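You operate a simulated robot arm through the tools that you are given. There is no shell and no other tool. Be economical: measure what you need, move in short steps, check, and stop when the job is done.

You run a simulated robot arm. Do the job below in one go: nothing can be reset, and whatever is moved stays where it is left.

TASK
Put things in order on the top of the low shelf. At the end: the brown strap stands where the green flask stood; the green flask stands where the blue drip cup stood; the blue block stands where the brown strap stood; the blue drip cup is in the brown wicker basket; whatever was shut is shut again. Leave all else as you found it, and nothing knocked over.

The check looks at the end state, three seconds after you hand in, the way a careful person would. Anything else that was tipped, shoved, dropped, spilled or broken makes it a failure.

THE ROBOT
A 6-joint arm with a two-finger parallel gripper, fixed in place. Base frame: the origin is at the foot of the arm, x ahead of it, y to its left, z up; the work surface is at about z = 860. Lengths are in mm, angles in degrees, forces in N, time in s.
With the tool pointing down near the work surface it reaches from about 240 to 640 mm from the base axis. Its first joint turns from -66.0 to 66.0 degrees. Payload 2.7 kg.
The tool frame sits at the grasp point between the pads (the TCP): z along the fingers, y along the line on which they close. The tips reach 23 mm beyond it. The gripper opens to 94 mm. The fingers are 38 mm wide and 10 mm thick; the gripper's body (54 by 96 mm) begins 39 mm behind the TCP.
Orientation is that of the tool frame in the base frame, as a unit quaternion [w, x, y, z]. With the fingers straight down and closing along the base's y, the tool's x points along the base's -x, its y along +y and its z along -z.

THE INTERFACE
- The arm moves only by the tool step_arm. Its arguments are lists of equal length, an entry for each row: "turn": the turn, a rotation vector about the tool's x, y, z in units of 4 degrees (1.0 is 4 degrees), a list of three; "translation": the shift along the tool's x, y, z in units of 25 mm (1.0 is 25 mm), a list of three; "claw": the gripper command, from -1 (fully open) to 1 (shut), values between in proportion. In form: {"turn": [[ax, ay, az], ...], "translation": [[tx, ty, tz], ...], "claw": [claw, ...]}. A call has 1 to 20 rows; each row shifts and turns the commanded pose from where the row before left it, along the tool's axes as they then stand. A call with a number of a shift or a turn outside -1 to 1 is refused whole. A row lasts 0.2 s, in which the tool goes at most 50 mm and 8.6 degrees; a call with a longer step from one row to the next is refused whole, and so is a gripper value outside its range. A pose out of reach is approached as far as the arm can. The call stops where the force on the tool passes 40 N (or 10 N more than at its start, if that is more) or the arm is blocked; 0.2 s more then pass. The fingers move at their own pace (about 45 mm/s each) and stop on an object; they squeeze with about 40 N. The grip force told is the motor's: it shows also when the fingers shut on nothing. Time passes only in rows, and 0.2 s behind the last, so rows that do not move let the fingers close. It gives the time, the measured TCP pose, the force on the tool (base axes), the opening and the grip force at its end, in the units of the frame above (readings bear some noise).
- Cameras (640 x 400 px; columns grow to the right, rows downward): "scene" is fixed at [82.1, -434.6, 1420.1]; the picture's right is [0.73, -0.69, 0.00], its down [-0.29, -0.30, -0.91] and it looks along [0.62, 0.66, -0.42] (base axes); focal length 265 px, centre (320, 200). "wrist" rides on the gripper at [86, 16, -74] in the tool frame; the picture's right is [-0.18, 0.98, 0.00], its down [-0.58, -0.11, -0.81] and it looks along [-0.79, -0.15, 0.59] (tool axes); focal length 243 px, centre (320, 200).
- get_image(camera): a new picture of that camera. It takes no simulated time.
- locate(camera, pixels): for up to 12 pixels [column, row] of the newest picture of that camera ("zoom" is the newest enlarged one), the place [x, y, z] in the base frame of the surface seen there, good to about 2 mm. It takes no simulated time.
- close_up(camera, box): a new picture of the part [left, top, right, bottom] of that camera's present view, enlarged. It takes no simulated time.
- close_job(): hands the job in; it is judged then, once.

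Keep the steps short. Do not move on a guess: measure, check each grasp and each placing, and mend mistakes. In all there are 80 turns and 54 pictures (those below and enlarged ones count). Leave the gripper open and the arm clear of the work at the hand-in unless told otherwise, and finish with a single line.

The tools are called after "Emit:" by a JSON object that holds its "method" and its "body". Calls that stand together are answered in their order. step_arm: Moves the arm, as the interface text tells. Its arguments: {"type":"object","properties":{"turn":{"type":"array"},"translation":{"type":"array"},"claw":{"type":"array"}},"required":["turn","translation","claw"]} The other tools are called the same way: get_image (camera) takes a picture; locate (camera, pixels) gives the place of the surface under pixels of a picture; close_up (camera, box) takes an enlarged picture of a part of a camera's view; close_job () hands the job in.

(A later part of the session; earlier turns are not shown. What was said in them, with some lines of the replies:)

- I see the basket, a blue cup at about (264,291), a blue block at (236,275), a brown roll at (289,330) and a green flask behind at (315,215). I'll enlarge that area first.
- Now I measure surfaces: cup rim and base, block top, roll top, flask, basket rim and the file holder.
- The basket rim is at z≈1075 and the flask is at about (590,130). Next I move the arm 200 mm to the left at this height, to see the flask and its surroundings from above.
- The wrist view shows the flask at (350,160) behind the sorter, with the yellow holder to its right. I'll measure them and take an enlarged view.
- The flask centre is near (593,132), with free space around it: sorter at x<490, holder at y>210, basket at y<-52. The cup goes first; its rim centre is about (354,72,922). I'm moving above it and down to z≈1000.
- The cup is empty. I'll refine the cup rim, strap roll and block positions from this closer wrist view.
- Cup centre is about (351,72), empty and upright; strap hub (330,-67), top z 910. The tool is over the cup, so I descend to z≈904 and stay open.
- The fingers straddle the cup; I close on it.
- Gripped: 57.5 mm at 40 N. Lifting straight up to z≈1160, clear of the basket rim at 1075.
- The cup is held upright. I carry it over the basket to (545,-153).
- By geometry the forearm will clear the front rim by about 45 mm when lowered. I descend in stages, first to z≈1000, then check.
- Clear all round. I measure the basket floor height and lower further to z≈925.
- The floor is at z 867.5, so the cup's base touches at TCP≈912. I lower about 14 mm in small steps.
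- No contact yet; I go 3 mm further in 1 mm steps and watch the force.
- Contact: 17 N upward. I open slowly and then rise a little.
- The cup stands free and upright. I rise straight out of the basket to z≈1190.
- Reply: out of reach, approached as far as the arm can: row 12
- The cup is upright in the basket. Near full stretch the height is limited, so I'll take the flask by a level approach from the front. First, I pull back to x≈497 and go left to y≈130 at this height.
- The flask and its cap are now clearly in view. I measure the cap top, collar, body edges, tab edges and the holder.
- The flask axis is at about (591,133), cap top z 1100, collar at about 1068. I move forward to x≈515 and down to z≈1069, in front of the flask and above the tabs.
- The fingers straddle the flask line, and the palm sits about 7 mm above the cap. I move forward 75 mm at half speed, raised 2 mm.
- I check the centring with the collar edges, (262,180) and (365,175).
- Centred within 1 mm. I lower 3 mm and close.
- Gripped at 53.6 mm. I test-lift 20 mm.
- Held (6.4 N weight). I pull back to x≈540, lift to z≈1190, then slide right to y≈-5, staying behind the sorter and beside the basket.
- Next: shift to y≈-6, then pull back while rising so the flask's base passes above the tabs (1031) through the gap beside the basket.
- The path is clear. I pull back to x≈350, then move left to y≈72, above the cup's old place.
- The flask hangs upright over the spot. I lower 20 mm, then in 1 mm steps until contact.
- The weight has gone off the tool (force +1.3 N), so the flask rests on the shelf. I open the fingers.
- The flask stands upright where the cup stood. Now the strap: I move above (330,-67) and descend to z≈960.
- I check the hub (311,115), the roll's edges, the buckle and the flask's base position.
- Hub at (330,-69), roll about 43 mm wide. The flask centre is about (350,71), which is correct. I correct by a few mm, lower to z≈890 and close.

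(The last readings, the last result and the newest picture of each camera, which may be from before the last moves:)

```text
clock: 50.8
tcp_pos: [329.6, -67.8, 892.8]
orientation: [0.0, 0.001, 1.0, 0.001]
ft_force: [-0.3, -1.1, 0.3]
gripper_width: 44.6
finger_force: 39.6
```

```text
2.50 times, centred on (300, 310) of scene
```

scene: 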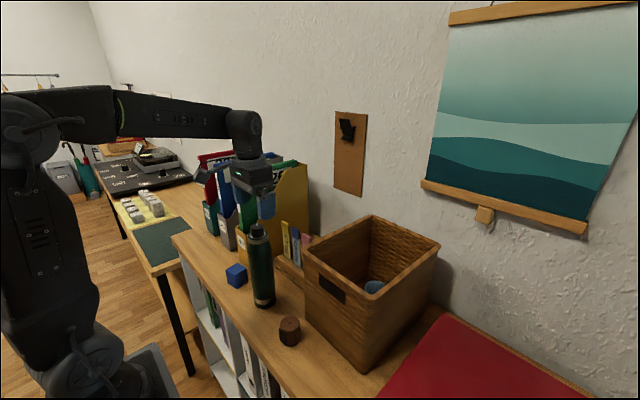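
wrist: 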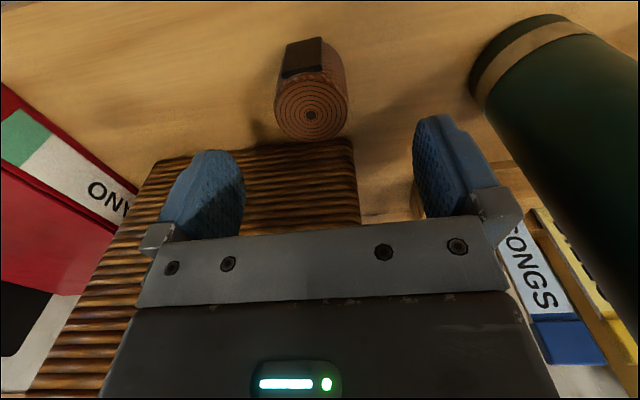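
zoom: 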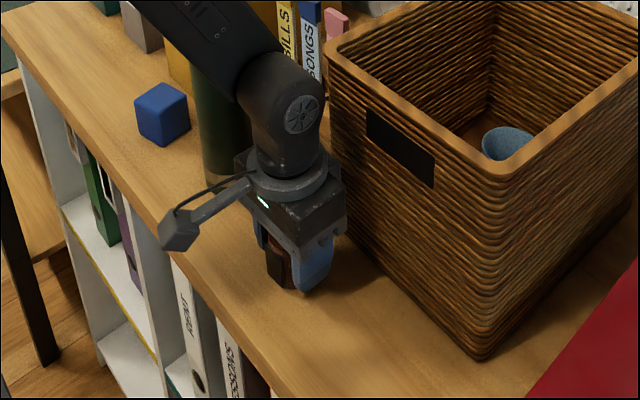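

Strap gripped (44.6 mm). I lift it to z≈1185, clear of flask and basket.

Emit:
{"method": "step_arm", "body": {"turn": [[0, 0, 0], [0, 0, 0], [0, 0, 0], [0, 0, 0], [0, 0, 0], [0, 0, 0], [0, 0, 0], [0, 0, 0], [0, 0, 0], [0, 0, 0], [0, 0, 0], [0, 0, 0], [0, 0, 0]], "translation": [[0, 0, -0.4], [0, 0, -0.8], [0, 0, -1], [0, 0, -1], [0, 0, -1], [0, 0, -1], [0, 0, -1], [0, 0, -1], [0, 0, -1], [0, 0, -1], [0, 0, -1], [0, 0, -1], [0, 0, -0.6]], "claw": [1, 1, 1, 1, 1, 1, 1, 1, 1, 1, 1, 1, 1]}}

Emit:
{"method": "step_arm", "body": {"turn": [[0, 0, 0], [0, 0, 0], [0, 0, 0], [0, 0, 0], [0, 0, 0], [0, 0, 0], [0, 0, 0], [0, 0, 0], [0, 0, 0], [0, 0, 0], [0, 0, 0], [0, 0, 0], [0, 0, 0], [0, 0, 0], [0, 0, 0], [0, 0, 0]], "translation": [[-1, 0, 0], [-1, 0, 0], [-1, 0, 0], [-1, 0, 0], [-1, 0, 0], [-1, 0, 0], [-0.8, 0, 0], [0, 1, 0], [0, 1, 0], [0, 1, 0], [0, 1, 0], [0, 1, 0], [0, 1, 0], [0, 1, 0], [0, 1, 0], [0, 0, 0]], "claw": [1, 1, 1, 1, 1, 1, 1, 1, 1, 1, 1, 1, 1, 1, 1, 1]}}

Emit:
{"method": "get_image", "body": {"camera": "scene"}}

```text
clock: 53.6
tcp_pos: [328.4, -67.0, 1188.0]
orientation: [0.0, 0.0, 1.0, 0.0]
ft_force: [-0.3, 0.1, -0.6]
gripper_width: 44.4
finger_force: 39.9
```

```text
clock: 57.0
tcp_pos: [496.2, 129.6, 1188.8]
orientation: [0.0, 0.001, 1.0, 0.0]
ft_force: [-0.9, 0.3, -1.9]
gripper_width: 44.4
finger_force: 39.5
```

```text
20 pictures are left
```

scene: 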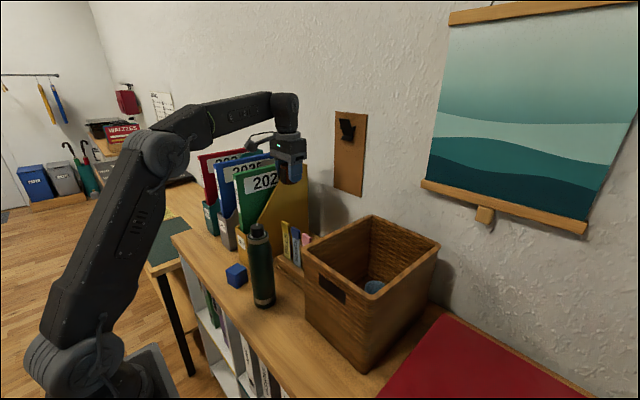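

The arm's elbow will come low above the flask at the final pose, so I'll check that closely in stages. First I turn the tool -90° about its axis, so the camera arm points to -y, away from the tabs.

Emit:
{"method": "step_arm", "body": {"turn": [[0, 0, -1], [0, 0, -1], [0, 0, -1], [0, 0, -1], [0, 0, -1], [0, 0, -1], [0, 0, -1], [0, 0, -1], [0, 0, -1], [0, 0, -1], [0, 0, -1], [0, 0, -1], [0, 0, -1], [0, 0, -1], [0, 0, -1], [0, 0, -1], [0, 0, -1], [0, 0, -1], [0, 0, -1], [0, 0, -1]], "translation": [[0, 0, 0], [0, 0, 0], [0, 0, 0], [0, 0, 0], [0, 0, 0], [0, 0, 0], [0, 0, 0], [0, 0, 0], [0, 0, 0], [0, 0, 0], [0, 0, 0], [0, 0, 0], [0, 0, 0], [0, 0, 0], [0, 0, 0], [0, 0, 0], [0, 0, 0], [0, 0, 0], [0, 0, 0], [0, 0, 0]], "claw": [1, 1, 1, 1, 1, 1, 1, 1, 1, 1, 1, 1, 1, 1, 1, 1, 1, 1, 1, 1]}}

Emit:
{"method": "step_arm", "body": {"turn": [[0, 0, -1], [0, 0, -1], [0, 0, -0.5], [0, 0, 0], [0, 0, 0]], "translation": [[0, 0, 0], [0, 0, 0], [0, 0, 0], [0, 0, 0], [0, 0, 0]], "claw": [1, 1, 1, 1, 1]}}

```text
clock: 61.2
tcp_pos: [498.5, 131.6, 1187.5]
orientation: [0.0, -0.643, 0.766, 0.0]
ft_force: [-0.2, 0.3, -0.5]
gripper_width: 44.4
finger_force: 40.0
```

```text
clock: 62.4
tcp_pos: [497.7, 130.9, 1186.2]
orientation: [0.001, -0.707, 0.707, 0.0]
ft_force: [-0.4, 0.0, -1.1]
gripper_width: 44.5
finger_force: 40.0
```

The orientation is right: tool -y is now base +x, tool -x is base +y. I go forward to x≈545 and down to z≈1085, then forward to x≈592 and down to z≈1010, and look.

Emit:
{"method": "step_arm", "body": {"turn": [[0, 0, 0], [0, 0, 0], [0, 0, 0], [0, 0, 0], [0, 0, 0], [0, 0, 0], [0, 0, 0], [0, 0, 0], [0, 0, 0], [0, 0, 0], [0, 0, 0], [0, 0, 0]], "translation": [[-0.08, -0.95, 0], [0, -0.95, 0], [0, 0, 1], [0, 0, 1], [0, 0, 1], [0, 0, 1], [0, -0.95, 0], [0, -0.9, 0], [0, 0, 1], [0, 0, 1], [0, 0, 1], [0, 0, 0]], "claw": [1, 1, 1, 1, 1, 1, 1, 1, 1, 1, 1, 1]}}

Emit:
{"method": "get_image", "body": {"camera": "scene"}}

Emit:
{"method": "close_up", "body": {"camera": "scene", "box": [140, 120, 400, 300]}}

```text
clock: 65.0
tcp_pos: [595.1, 133.7, 1009.7]
orientation: [0.0, 0.707, -0.707, 0.001]
ft_force: [-0.5, 0.2, -1.5]
gripper_width: 44.2
finger_force: 40.2
```

```text
19 pictures are left
```

scene: 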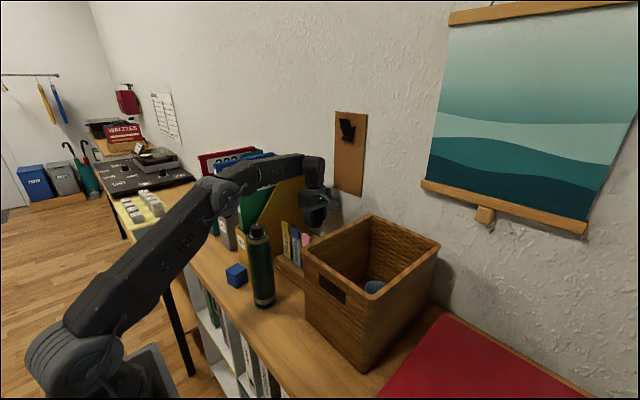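

```text
2.22 times, centred on (270, 210) of scene
```

zoom: 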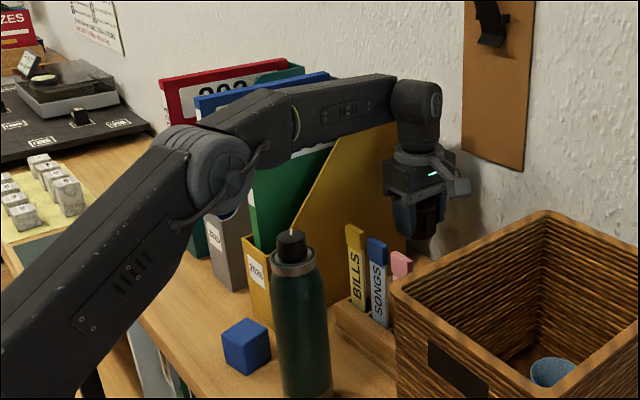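

I measure the elbow, the forearm underside and the flask cap.

Emit:
{"method": "locate", "body": {"camera": "zoom", "pixels": [[215, 175], [238, 205], [250, 170], [270, 160], [285, 155], [310, 145], [270, 120], [290, 233], [265, 145], [258, 155], [200, 210], [340, 130]]}}

```text
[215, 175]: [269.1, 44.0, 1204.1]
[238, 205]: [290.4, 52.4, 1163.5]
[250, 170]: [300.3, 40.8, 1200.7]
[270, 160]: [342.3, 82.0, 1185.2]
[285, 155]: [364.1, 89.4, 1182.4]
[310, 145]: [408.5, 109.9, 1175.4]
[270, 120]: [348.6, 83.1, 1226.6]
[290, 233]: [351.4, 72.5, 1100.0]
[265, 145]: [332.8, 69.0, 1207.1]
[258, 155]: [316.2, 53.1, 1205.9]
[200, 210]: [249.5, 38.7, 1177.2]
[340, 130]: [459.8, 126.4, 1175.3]
```

The forearm underside is now at 1185 over the cap (1100). It will sink by about 44 mm, leaving about 35 mm, so it is safe. I descend to z≈925 and check again, correcting x by -3 mm.

Emit:
{"method": "step_arm", "body": {"turn": [[0, 0, 0], [0, 0, 0], [0, 0, 0], [0, 0, 0], [0, 0, 0], [0, 0, 0]], "translation": [[0, 0.1, 0.8], [0, 0, 0.8], [0, 0, 0.8], [0, 0, 0.6], [0, 0, 0.4], [0, 0, 0]], "claw": [1, 1, 1, 1, 1, 1]}}

Emit:
{"method": "close_up", "body": {"camera": "scene", "box": [140, 120, 400, 300]}}

Emit:
{"method": "get_image", "body": {"camera": "wrist"}}

```text
clock: 66.4
tcp_pos: [590.3, 134.0, 926.1]
orientation: [0.0, 0.707, -0.707, 0.0]
ft_force: [0.1, -1.1, -1.0]
gripper_width: 44.7
finger_force: 40.1
```

```text
2.22 times, centred on (270, 210) of scene
```

zoom: 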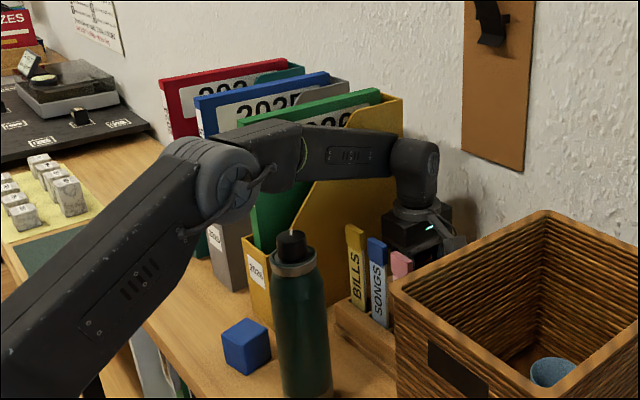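

```text
16 pictures are left
```

wrist: 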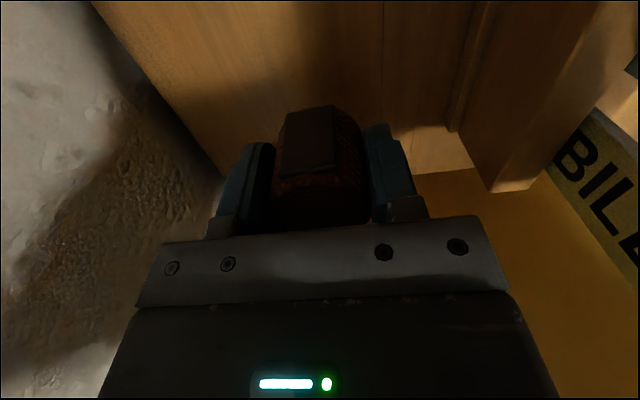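

Still ample clearance above the flask. I lower 30 mm and then feel for the shelf.

Emit:
{"method": "step_arm", "body": {"turn": [[0, 0, 0], [0, 0, 0], [0, 0, 0], [0, 0, 0], [0, 0, 0], [0, 0, 0]], "translation": [[0, 0, 0.4], [0, 0, 0.4], [0, 0, 0.25], [0, 0, 0.1], [0, 0, 0.04], [0, 0, 0]], "claw": [1, 1, 1, 1, 1, 1]}}

```text
clock: 67.8
tcp_pos: [588.9, 132.8, 895.4]
orientation: [0.0, 0.707, -0.707, 0.0]
ft_force: [0.6, 0.1, -0.3]
gripper_width: 44.1
finger_force: 39.4
```

Emit:
{"method": "step_arm", "body": {"turn": [[0, 0, 0], [0, 0, 0], [0, 0, 0], [0, 0, 0]], "translation": [[0, 0, 0.04], [0, 0, 0.04], [0, 0, 0.04], [0, 0, 0]], "claw": [1, 1, 1, 1]}}

```text
clock: 68.8
tcp_pos: [590.4, 132.9, 893.3]
orientation: [0.0, -0.707, 0.707, -0.001]
ft_force: [-0.5, 0.4, -0.2]
gripper_width: 44.2
finger_force: 40.3
```

No contact yet; another 2.5 mm.

Emit:
{"method": "step_arm", "body": {"turn": [[0, 0, 0], [0, 0, 0], [0, 0, 0], [0, 0, 0]], "translation": [[0, 0, 0.03], [0, 0, 0.03], [0, 0, 0.03], [0, 0, 0]], "claw": [1, 1, 1, 1]}}

```text
clock: 69.8
tcp_pos: [591.1, 133.8, 891.5]
orientation: [-0.001, 0.707, -0.707, 0.001]
ft_force: [0.7, 1.6, 7.3]
gripper_width: 44.1
finger_force: 39.3
```

Contact (7 N). I open in place.

Emit:
{"method": "step_arm", "body": {"turn": [[0, 0, 0], [0, 0, 0], [0, 0, 0], [0, 0, 0], [0, 0, 0], [0, 0, 0]], "translation": [[0, 0, -0.02], [0, 0, 0], [0, 0, 0], [0, 0, 0], [0, 0, 0], [0, 0, 0]], "claw": [0, -0.2, -0.4, -0.8, -0.9, -0.9]}}

Emit:
{"method": "get_image", "body": {"camera": "wrist"}}

```text
clock: 71.2
tcp_pos: [589.4, 132.3, 891.3]
orientation: [-0.001, 0.707, -0.707, 0.001]
ft_force: [0.5, 0.4, 0.0]
gripper_width: 89.4
finger_force: 0.2
```

```text
15 pictures are left
```

wrist: 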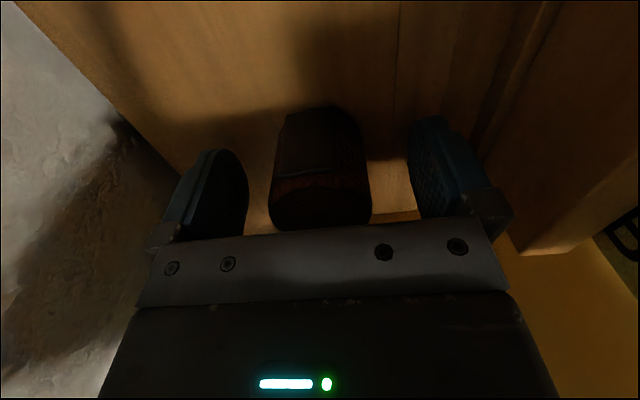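

The strap stands upright at the flask's old place. I rise straight up to z≈1091, pull back to x≈500, and rise further.

Emit:
{"method": "step_arm", "body": {"turn": [[0, 0, 0], [0, 0, 0], [0, 0, 0], [0, 0, 0], [0, 0, 0], [0, 0, 0], [0, 0, 0], [0, 0, 0], [0, 0, 0], [0, 0, 0], [0, 0, 0], [0, 0, 0], [0, 0, 0], [0, 0, 0], [0, 0, 0], [0, 0, 0], [0, 0, 0], [0, 0, 0]], "translation": [[0, 0, -0.4], [0, 0, -0.8], [0, 0, -1], [0, 0, -1], [0, 0, -1], [0, 0, -1], [0, 0, -1], [0, 0, -1], [0, 0, -0.8], [0, 0.9, 0], [0, 0.9, 0], [0, 0.9, 0], [0, 0.9, 0], [0, 0, -1], [0, 0, -1], [0, 0, -1], [0, 0, -1], [0, 0, 0]], "claw": [-0.9, -0.9, -0.9, -0.9, -0.9, -0.9, -0.9, -0.9, -0.9, -0.9, -0.9, -0.9, -0.9, -0.9, -0.9, -0.9, -0.9, -0.9]}}

Emit:
{"method": "close_up", "body": {"camera": "scene", "box": [200, 180, 400, 320]}}

```text
clock: 75.0
tcp_pos: [497.1, 134.1, 1192.6]
orientation: [0.001, -0.707, 0.707, 0.001]
ft_force: [0.4, -0.3, 1.3]
gripper_width: 89.3
finger_force: 0.1
```

```text
2.86 times, centred on (300, 250) of scene
```

zoom: 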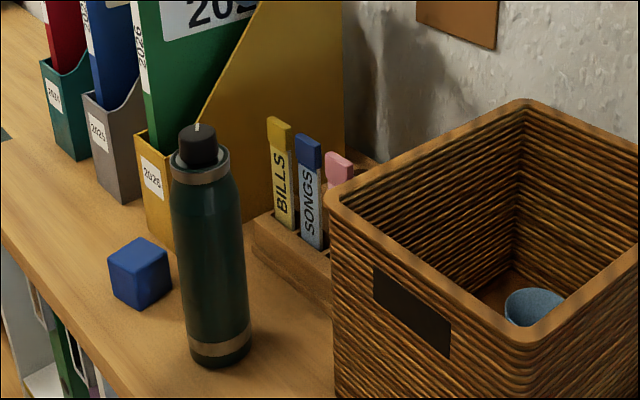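

All good. I measure the block's top corners and front edge in this picture while turning the tool back by +78°, to match the block's angle of about 12°.

Emit:
{"method": "locate", "body": {"camera": "zoom", "pixels": [[111, 258], [141, 240], [166, 255], [137, 277], [139, 258], [138, 305], [170, 258], [150, 200], [170, 248]]}}

Emit:
{"method": "step_arm", "body": {"turn": [[0, 0, 1], [0, 0, 1], [0, 0, 1], [0, 0, 1], [0, 0, 1], [0, 0, 1], [0, 0, 1], [0, 0, 1], [0, 0, 1], [0, 0, 1], [0, 0, 1], [0, 0, 1], [0, 0, 1], [0, 0, 1], [0, 0, 1], [0, 0, 1], [0, 0, 1], [0, 0, 1], [0, 0, 1], [0, 0, 0.5]], "translation": [[0, 0, 0], [0, 0, 0], [0, 0, 0], [0, 0, 0], [0, 0, 0], [0, 0, 0], [0, 0, 0], [0, 0, 0], [0, 0, 0], [0, 0, 0], [0, 0, 0], [0, 0, 0], [0, 0, 0], [0, 0, 0], [0, 0, 0], [0, 0, 0], [0, 0, 0], [0, 0, 0], [0, 0, 0], [0, 0, 0]], "claw": [-0.9, -0.9, -0.9, -0.9, -0.9, -0.9, -0.9, -0.9, -0.9, -0.9, -0.9, -0.9, -0.9, -0.9, -0.9, -0.9, -0.9, -0.9, -0.9, -0.9]}}

Emit:
{"method": "get_image", "body": {"camera": "wrist"}}

```text
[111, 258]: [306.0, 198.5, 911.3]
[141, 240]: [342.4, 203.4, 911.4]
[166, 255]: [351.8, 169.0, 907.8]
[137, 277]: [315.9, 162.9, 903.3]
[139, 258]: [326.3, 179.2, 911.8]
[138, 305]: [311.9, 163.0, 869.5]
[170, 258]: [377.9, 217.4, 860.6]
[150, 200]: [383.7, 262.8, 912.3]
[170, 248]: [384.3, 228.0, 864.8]
```

```text
clock: 79.2
tcp_pos: [499.1, 133.1, 1191.6]
orientation: [0.0, -0.104, 0.995, 0.001]
ft_force: [-0.6, 0.1, 0.2]
gripper_width: 89.0
finger_force: 0.2
```

```text
13 pictures are left
```

wrist: 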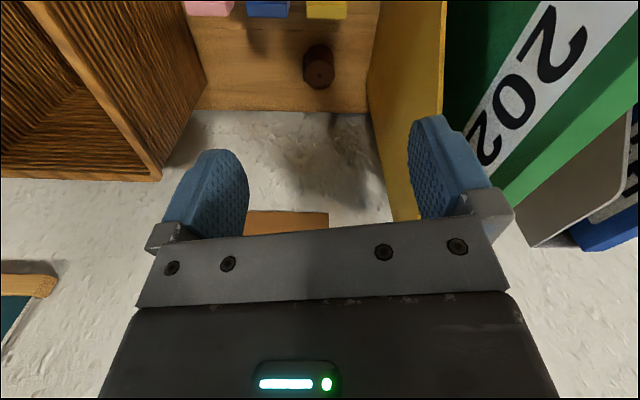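

The strap roll stands at its new place. I locate it for confirmation, then move back to x≈330, left to y≈185, and down to z≈990 above the block.

Emit:
{"method": "locate", "body": {"camera": "wrist", "pixels": [[320, 75], [319, 86], [304, 68], [334, 65], [321, 50]]}}

Emit:
{"method": "step_arm", "body": {"turn": [[0, 0, 0], [0, 0, 0], [0, 0, 0], [0, 0, 0], [0, 0, 0], [0, 0, 0], [0, 0, 0], [0, 0, 0], [0, 0, 0], [0, 0, 0], [0, 0, 0], [0, 0, 0], [0, 0, 0], [0, 0, 0], [0, 0, 0], [0, 0, 0], [0, 0, 0], [0, 0, 0], [0, 0, 0]], "translation": [[0.945, 0.2, 0], [0.945, 0.2, 0], [0.945, 0.2, 0], [0.945, 0.2, 0], [0.945, 0.2, 0], [0.945, 0.2, 0], [0.945, 0.2, 0], [-0.14, 0.68, 0], [-0.14, 0.68, 0], [-0.15, 0.67, 0], [0, 0, 1], [0, 0, 1], [0, 0, 1], [0, 0, 1], [0, 0, 1], [0, 0, 1], [0, 0, 1], [0, 0, 1], [0, 0, 0]], "claw": [-0.9, -0.9, -0.9, -0.9, -0.9, -0.9, -0.9, -0.9, -0.9, -0.9, -0.9, -0.9, -0.9, -0.9, -0.9, -0.9, -0.9, -0.9, -0.9]}}

Emit:
{"method": "get_image", "body": {"camera": "wrist"}}

```text
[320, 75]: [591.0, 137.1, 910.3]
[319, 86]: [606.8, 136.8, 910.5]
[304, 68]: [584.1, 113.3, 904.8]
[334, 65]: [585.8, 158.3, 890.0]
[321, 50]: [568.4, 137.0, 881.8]
```

```text
clock: 83.2
tcp_pos: [332.9, 184.1, 990.6]
orientation: [0.0, -0.104, 0.995, -0.001]
ft_force: [-0.1, 0.6, -0.2]
gripper_width: 89.5
finger_force: 0.1
```

```text
12 pictures are left
```

wrist: 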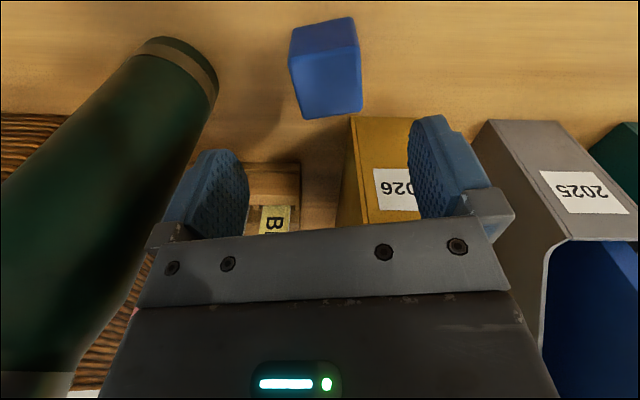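

The strap is at about (590,135), as wanted. Now the block's top corners, near (306,117), (361,110), (357,50) and (292,66).

Emit:
{"method": "locate", "body": {"camera": "wrist", "pixels": [[307, 115], [360, 108], [356, 52], [293, 66], [326, 85], [333, 114], [301, 90], [358, 80], [325, 58], [200, 90], [345, 30], [355, 130]]}}

```text
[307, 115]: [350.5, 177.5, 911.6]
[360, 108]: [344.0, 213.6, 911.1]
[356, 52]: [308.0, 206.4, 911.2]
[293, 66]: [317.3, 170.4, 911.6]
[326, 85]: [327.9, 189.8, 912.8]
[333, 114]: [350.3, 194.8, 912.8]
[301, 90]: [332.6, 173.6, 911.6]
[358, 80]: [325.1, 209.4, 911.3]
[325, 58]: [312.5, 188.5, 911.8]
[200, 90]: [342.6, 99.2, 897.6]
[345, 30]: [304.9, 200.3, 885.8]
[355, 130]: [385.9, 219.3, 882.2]
```

Block centre (330,192), yaw 12°, top z 912. I correct 7.5 mm in y, lower to z≈892 and close.

Emit:
{"method": "step_arm", "body": {"turn": [[0, 0, 0], [0, 0, 0], [0, 0, 0], [0, 0, 0], [0, 0, 0], [0, 0, 0], [0, 0, 0], [0, 0, 0], [0, 0, 0], [0, 0, 0], [0, 0, 0], [0, 0, 0]], "translation": [[0.03, 0.31, 0.4], [0, 0, 0.9], [0, 0, 0.9], [0, 0, 0.9], [0, 0, 0.6], [0, 0, 0.22], [0, 0, 0], [0, 0, 0], [0, 0, 0], [0, 0, 0], [0, 0, 0], [0, 0, 0]], "claw": [-0.9, -0.9, -0.9, -0.9, -0.9, -0.9, -0.9, 1, 1, 1, 1, 1]}}

Emit:
{"method": "close_up", "body": {"camera": "scene", "box": [180, 200, 360, 340]}}

```text
clock: 85.8
tcp_pos: [329.0, 192.6, 892.2]
orientation: [0.0, -0.104, 0.995, 0.0]
ft_force: [0.1, -0.3, 0.6]
gripper_width: 44.6
finger_force: 39.8
```

```text
2.86 times, centred on (270, 270) of scene
```

zoom: 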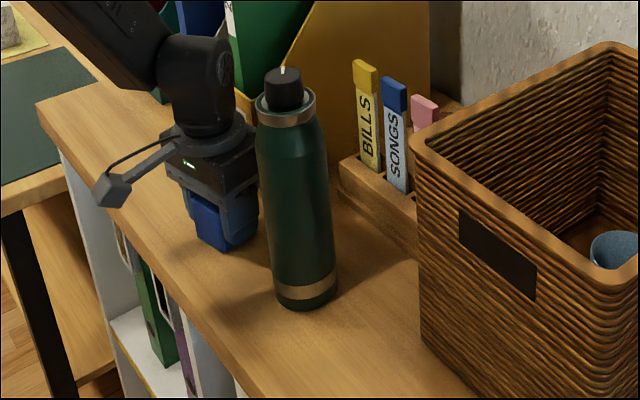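

Block gripped (44.6 mm). I lift it to z≈1182, above the flask's top.

Emit:
{"method": "step_arm", "body": {"turn": [[0, 0, 0], [0, 0, 0], [0, 0, 0], [0, 0, 0], [0, 0, 0], [0, 0, 0], [0, 0, 0], [0, 0, 0], [0, 0, 0], [0, 0, 0], [0, 0, 0], [0, 0, 0], [0, 0, 0], [0, 0, 0]], "translation": [[0, 0, -0.4], [0, 0, -0.8], [0, 0, -1], [0, 0, -1], [0, 0, -1], [0, 0, -1], [0, 0, -1], [0, 0, -1], [0, 0, -1], [0, 0, -1], [0, 0, -1], [0, 0, -1], [0, 0, -0.4], [0, 0, 0]], "claw": [1, 1, 1, 1, 1, 1, 1, 1, 1, 1, 1, 1, 1, 1]}}

Emit:
{"method": "step_arm", "body": {"turn": [[0, 0, 0], [0, 0, 0], [0, 0, 0], [0, 0, 0], [0, 0, 0], [0, 0, 0], [0, 0, 0], [0, 0, 0], [0, 0, 0], [0, 0, 0], [0, 0, 0], [0, 0, 0]], "translation": [[0.2, -0.93, 0], [0.2, -0.93, 0], [0.2, -0.93, 0], [0.2, -0.93, 0], [0.2, -0.93, 0], [0.2, -0.93, 0], [0.2, -0.93, 0], [0.2, -0.93, 0], [0.2, -0.93, 0], [0.2, -0.93, 0], [0.2, -0.93, 0], [0, 0, 0]], "claw": [1, 1, 1, 1, 1, 1, 1, 1, 1, 1, 1, 1]}}

Emit:
{"method": "get_image", "body": {"camera": "scene"}}

```text
clock: 88.8
tcp_pos: [329.5, 193.8, 1181.1]
orientation: [0.001, -0.105, 0.994, 0.0]
ft_force: [-0.7, -0.1, -0.5]
gripper_width: 44.5
finger_force: 40.6
```

```text
clock: 91.4
tcp_pos: [327.8, -69.3, 1183.0]
orientation: [0.0, -0.104, 0.995, -0.001]
ft_force: [0.1, 0.4, -0.5]
gripper_width: 44.4
finger_force: 40.7
```

```text
10 pictures are left
```

scene: 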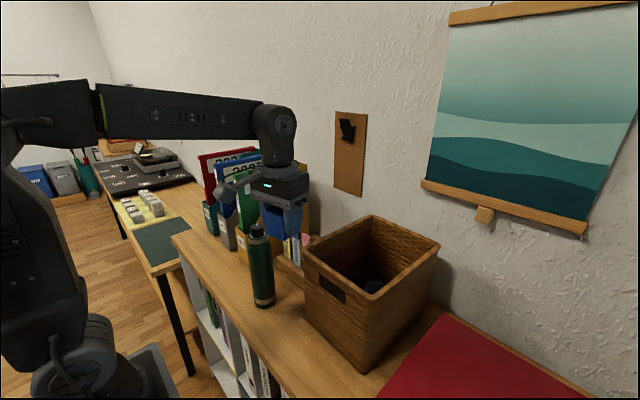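

I descend over the strap's old place, first to z≈906.

Emit:
{"method": "step_arm", "body": {"turn": [[0, 0, 0], [0, 0, 0], [0, 0, 0], [0, 0, 0], [0, 0, 0], [0, 0, 0], [0, 0, 0], [0, 0, 0], [0, 0, 0], [0, 0, 0], [0, 0, 0], [0, 0, 0], [0, 0, 0]], "translation": [[0, 0, 1], [0, 0, 1], [0, 0, 1], [0, 0, 1], [0, 0, 1], [0, 0, 1], [0, 0, 1], [0, 0, 1], [0, 0, 1], [0, 0, 1], [0, 0, 0.7], [0, 0, 0.3], [0, 0, 0]], "claw": [1, 1, 1, 1, 1, 1, 1, 1, 1, 1, 1, 1, 1]}}

Emit:
{"method": "step_arm", "body": {"turn": [[0, 0, 0], [0, 0, 0], [0, 0, 0], [0, 0, 0], [0, 0, 0]], "translation": [[0, 0, 0.25], [0, 0, 0.15], [0, 0, 0.06], [0, 0, 0.04], [0, 0, 0]], "claw": [1, 1, 1, 1, 1]}}

```text
clock: 94.2
tcp_pos: [325.3, -70.8, 910.0]
orientation: [0.001, -0.104, 0.995, 0.001]
ft_force: [1.3, 0.7, 0.1]
gripper_width: 44.1
finger_force: 39.8
```

```text
clock: 95.4
tcp_pos: [327.9, -68.6, 896.9]
orientation: [0.0, -0.104, 0.995, 0.0]
ft_force: [-0.2, -0.2, -1.3]
gripper_width: 44.6
finger_force: 39.8
```

Now at z 897; I lower another 3.5 mm, shifting x +1.5 mm on the way.

Emit:
{"method": "step_arm", "body": {"turn": [[0, 0, 0], [0, 0, 0], [0, 0, 0], [0, 0, 0]], "translation": [[-0.06, 0, 0.05], [0, 0, 0.05], [0, 0, 0.04], [0, 0, 0]], "claw": [1, 1, 1, 1]}}

Emit:
{"method": "step_arm", "body": {"turn": [[0, 0, 0], [0, 0, 0], [0, 0, 0]], "translation": [[0, 0, 0.04], [0, 0, 0.03], [0, 0, 0]], "claw": [1, 1, 1]}}

```text
clock: 96.4
tcp_pos: [329.8, -69.2, 892.8]
orientation: [0.001, -0.105, 0.994, 0.0]
ft_force: [-0.4, 1.4, -0.7]
gripper_width: 44.6
finger_force: 39.9
```

```text
clock: 97.2
tcp_pos: [329.7, -67.9, 891.8]
orientation: [0.001, -0.104, 0.995, -0.001]
ft_force: [-10.1, -6.1, 35.0]
gripper_width: 44.5
finger_force: 39.7
```

Firm contact (35 N). I back off about 1 mm, then open.

Emit:
{"method": "step_arm", "body": {"turn": [[0, 0, 0], [0, 0, 0], [0, 0, 0], [0, 0, 0], [0, 0, 0], [0, 0, 0], [0, 0, 0]], "translation": [[0, 0, -0.05], [0, 0, 0], [0, 0, 0], [0, 0, 0], [0, 0, 0], [0, 0, 0], [0, 0, 0]], "claw": [1, 0, -0.2, -0.4, -0.9, -0.9, -0.9]}}

Emit:
{"method": "step_arm", "body": {"turn": [[0, 0, 0], [0, 0, 0], [0, 0, 0], [0, 0, 0], [0, 0, 0], [0, 0, 0], [0, 0, 0], [0, 0, 0], [0, 0, 0], [0, 0, 0], [0, 0, 0], [0, 0, 0], [0, 0, 0], [0, 0, 0], [0, 0, 0]], "translation": [[0, 0, -0.4], [0, 0, -0.8], [0, 0, -1], [0, 0, -1], [0, 0, -1], [0, 0, -1], [0, 0, -1], [0, 0, -1], [0, 0, -1], [0, 0, -1], [0, 0, -1], [0, 0, -1], [0, 0, -1], [0, 0, -1], [0, 0, 0]], "claw": [-1, -1, -1, -1, -1, -1, -1, -1, -1, -1, -1, -1, -1, -1, -1]}}

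Emit:
{"method": "get_image", "body": {"camera": "scene"}}

Emit:
{"method": "close_up", "body": {"camera": "scene", "box": [200, 200, 440, 380]}}

```text
clock: 98.8
tcp_pos: [328.8, -68.4, 891.5]
orientation: [0.0, -0.105, 0.994, 0.0]
ft_force: [0.5, -0.5, -0.3]
gripper_width: 89.5
finger_force: 0.0
```

```text
clock: 102.0
tcp_pos: [330.1, -66.3, 1219.4]
orientation: [0.0, -0.105, 0.995, -0.001]
ft_force: [0.0, -0.2, -0.3]
gripper_width: 94.0
finger_force: 0.1
```

```text
9 pictures are left
```

scene: 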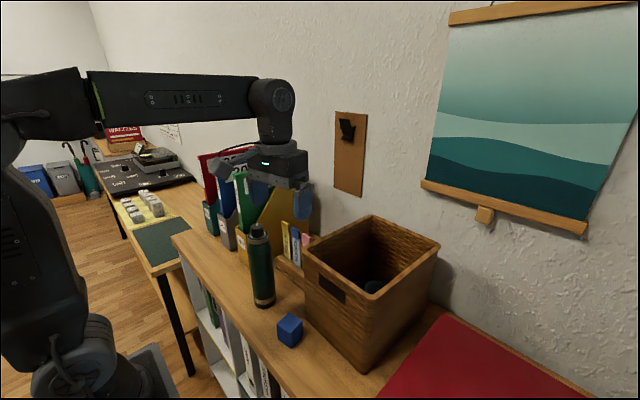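

```text
2.22 times, centred on (320, 290) of scene
```

zoom: 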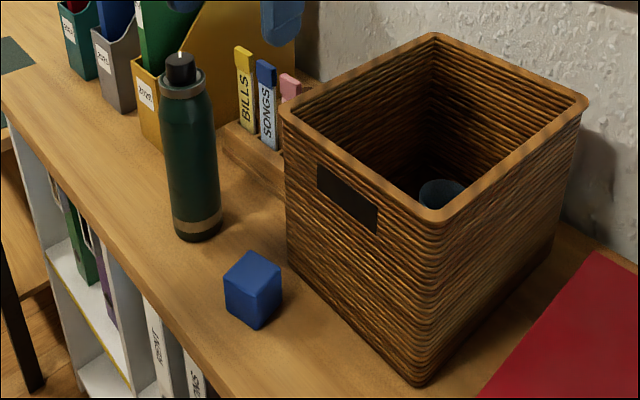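

Everything appears in place. I check that the basket and sorter have not shifted, along with the block and flask positions.

Emit:
{"method": "locate", "body": {"camera": "zoom", "pixels": [[251, 271], [446, 215], [434, 36], [585, 98], [180, 56], [197, 235], [285, 108], [441, 184], [265, 65]]}}

```text
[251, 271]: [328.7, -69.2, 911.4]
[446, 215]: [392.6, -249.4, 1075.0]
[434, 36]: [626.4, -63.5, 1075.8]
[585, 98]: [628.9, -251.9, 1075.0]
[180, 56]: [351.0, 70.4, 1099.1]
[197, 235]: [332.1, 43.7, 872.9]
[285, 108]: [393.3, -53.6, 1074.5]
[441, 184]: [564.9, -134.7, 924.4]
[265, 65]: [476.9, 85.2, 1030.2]
```

The block is at (329,-69), the flask at (351,71), the strap at (590,135), and the cup is upright in the basket. The basket and sorter have not moved. The gripper is open and the arm is clear, so I hand in.

Emit:
{"method": "close_job", "body": {}}

```text
The job is handed in.
```

The job is handed in: the strap, flask and block stand at their new places, the cup is upright in the basket, nothing was knocked over, and nothing on the shelf had been shut.
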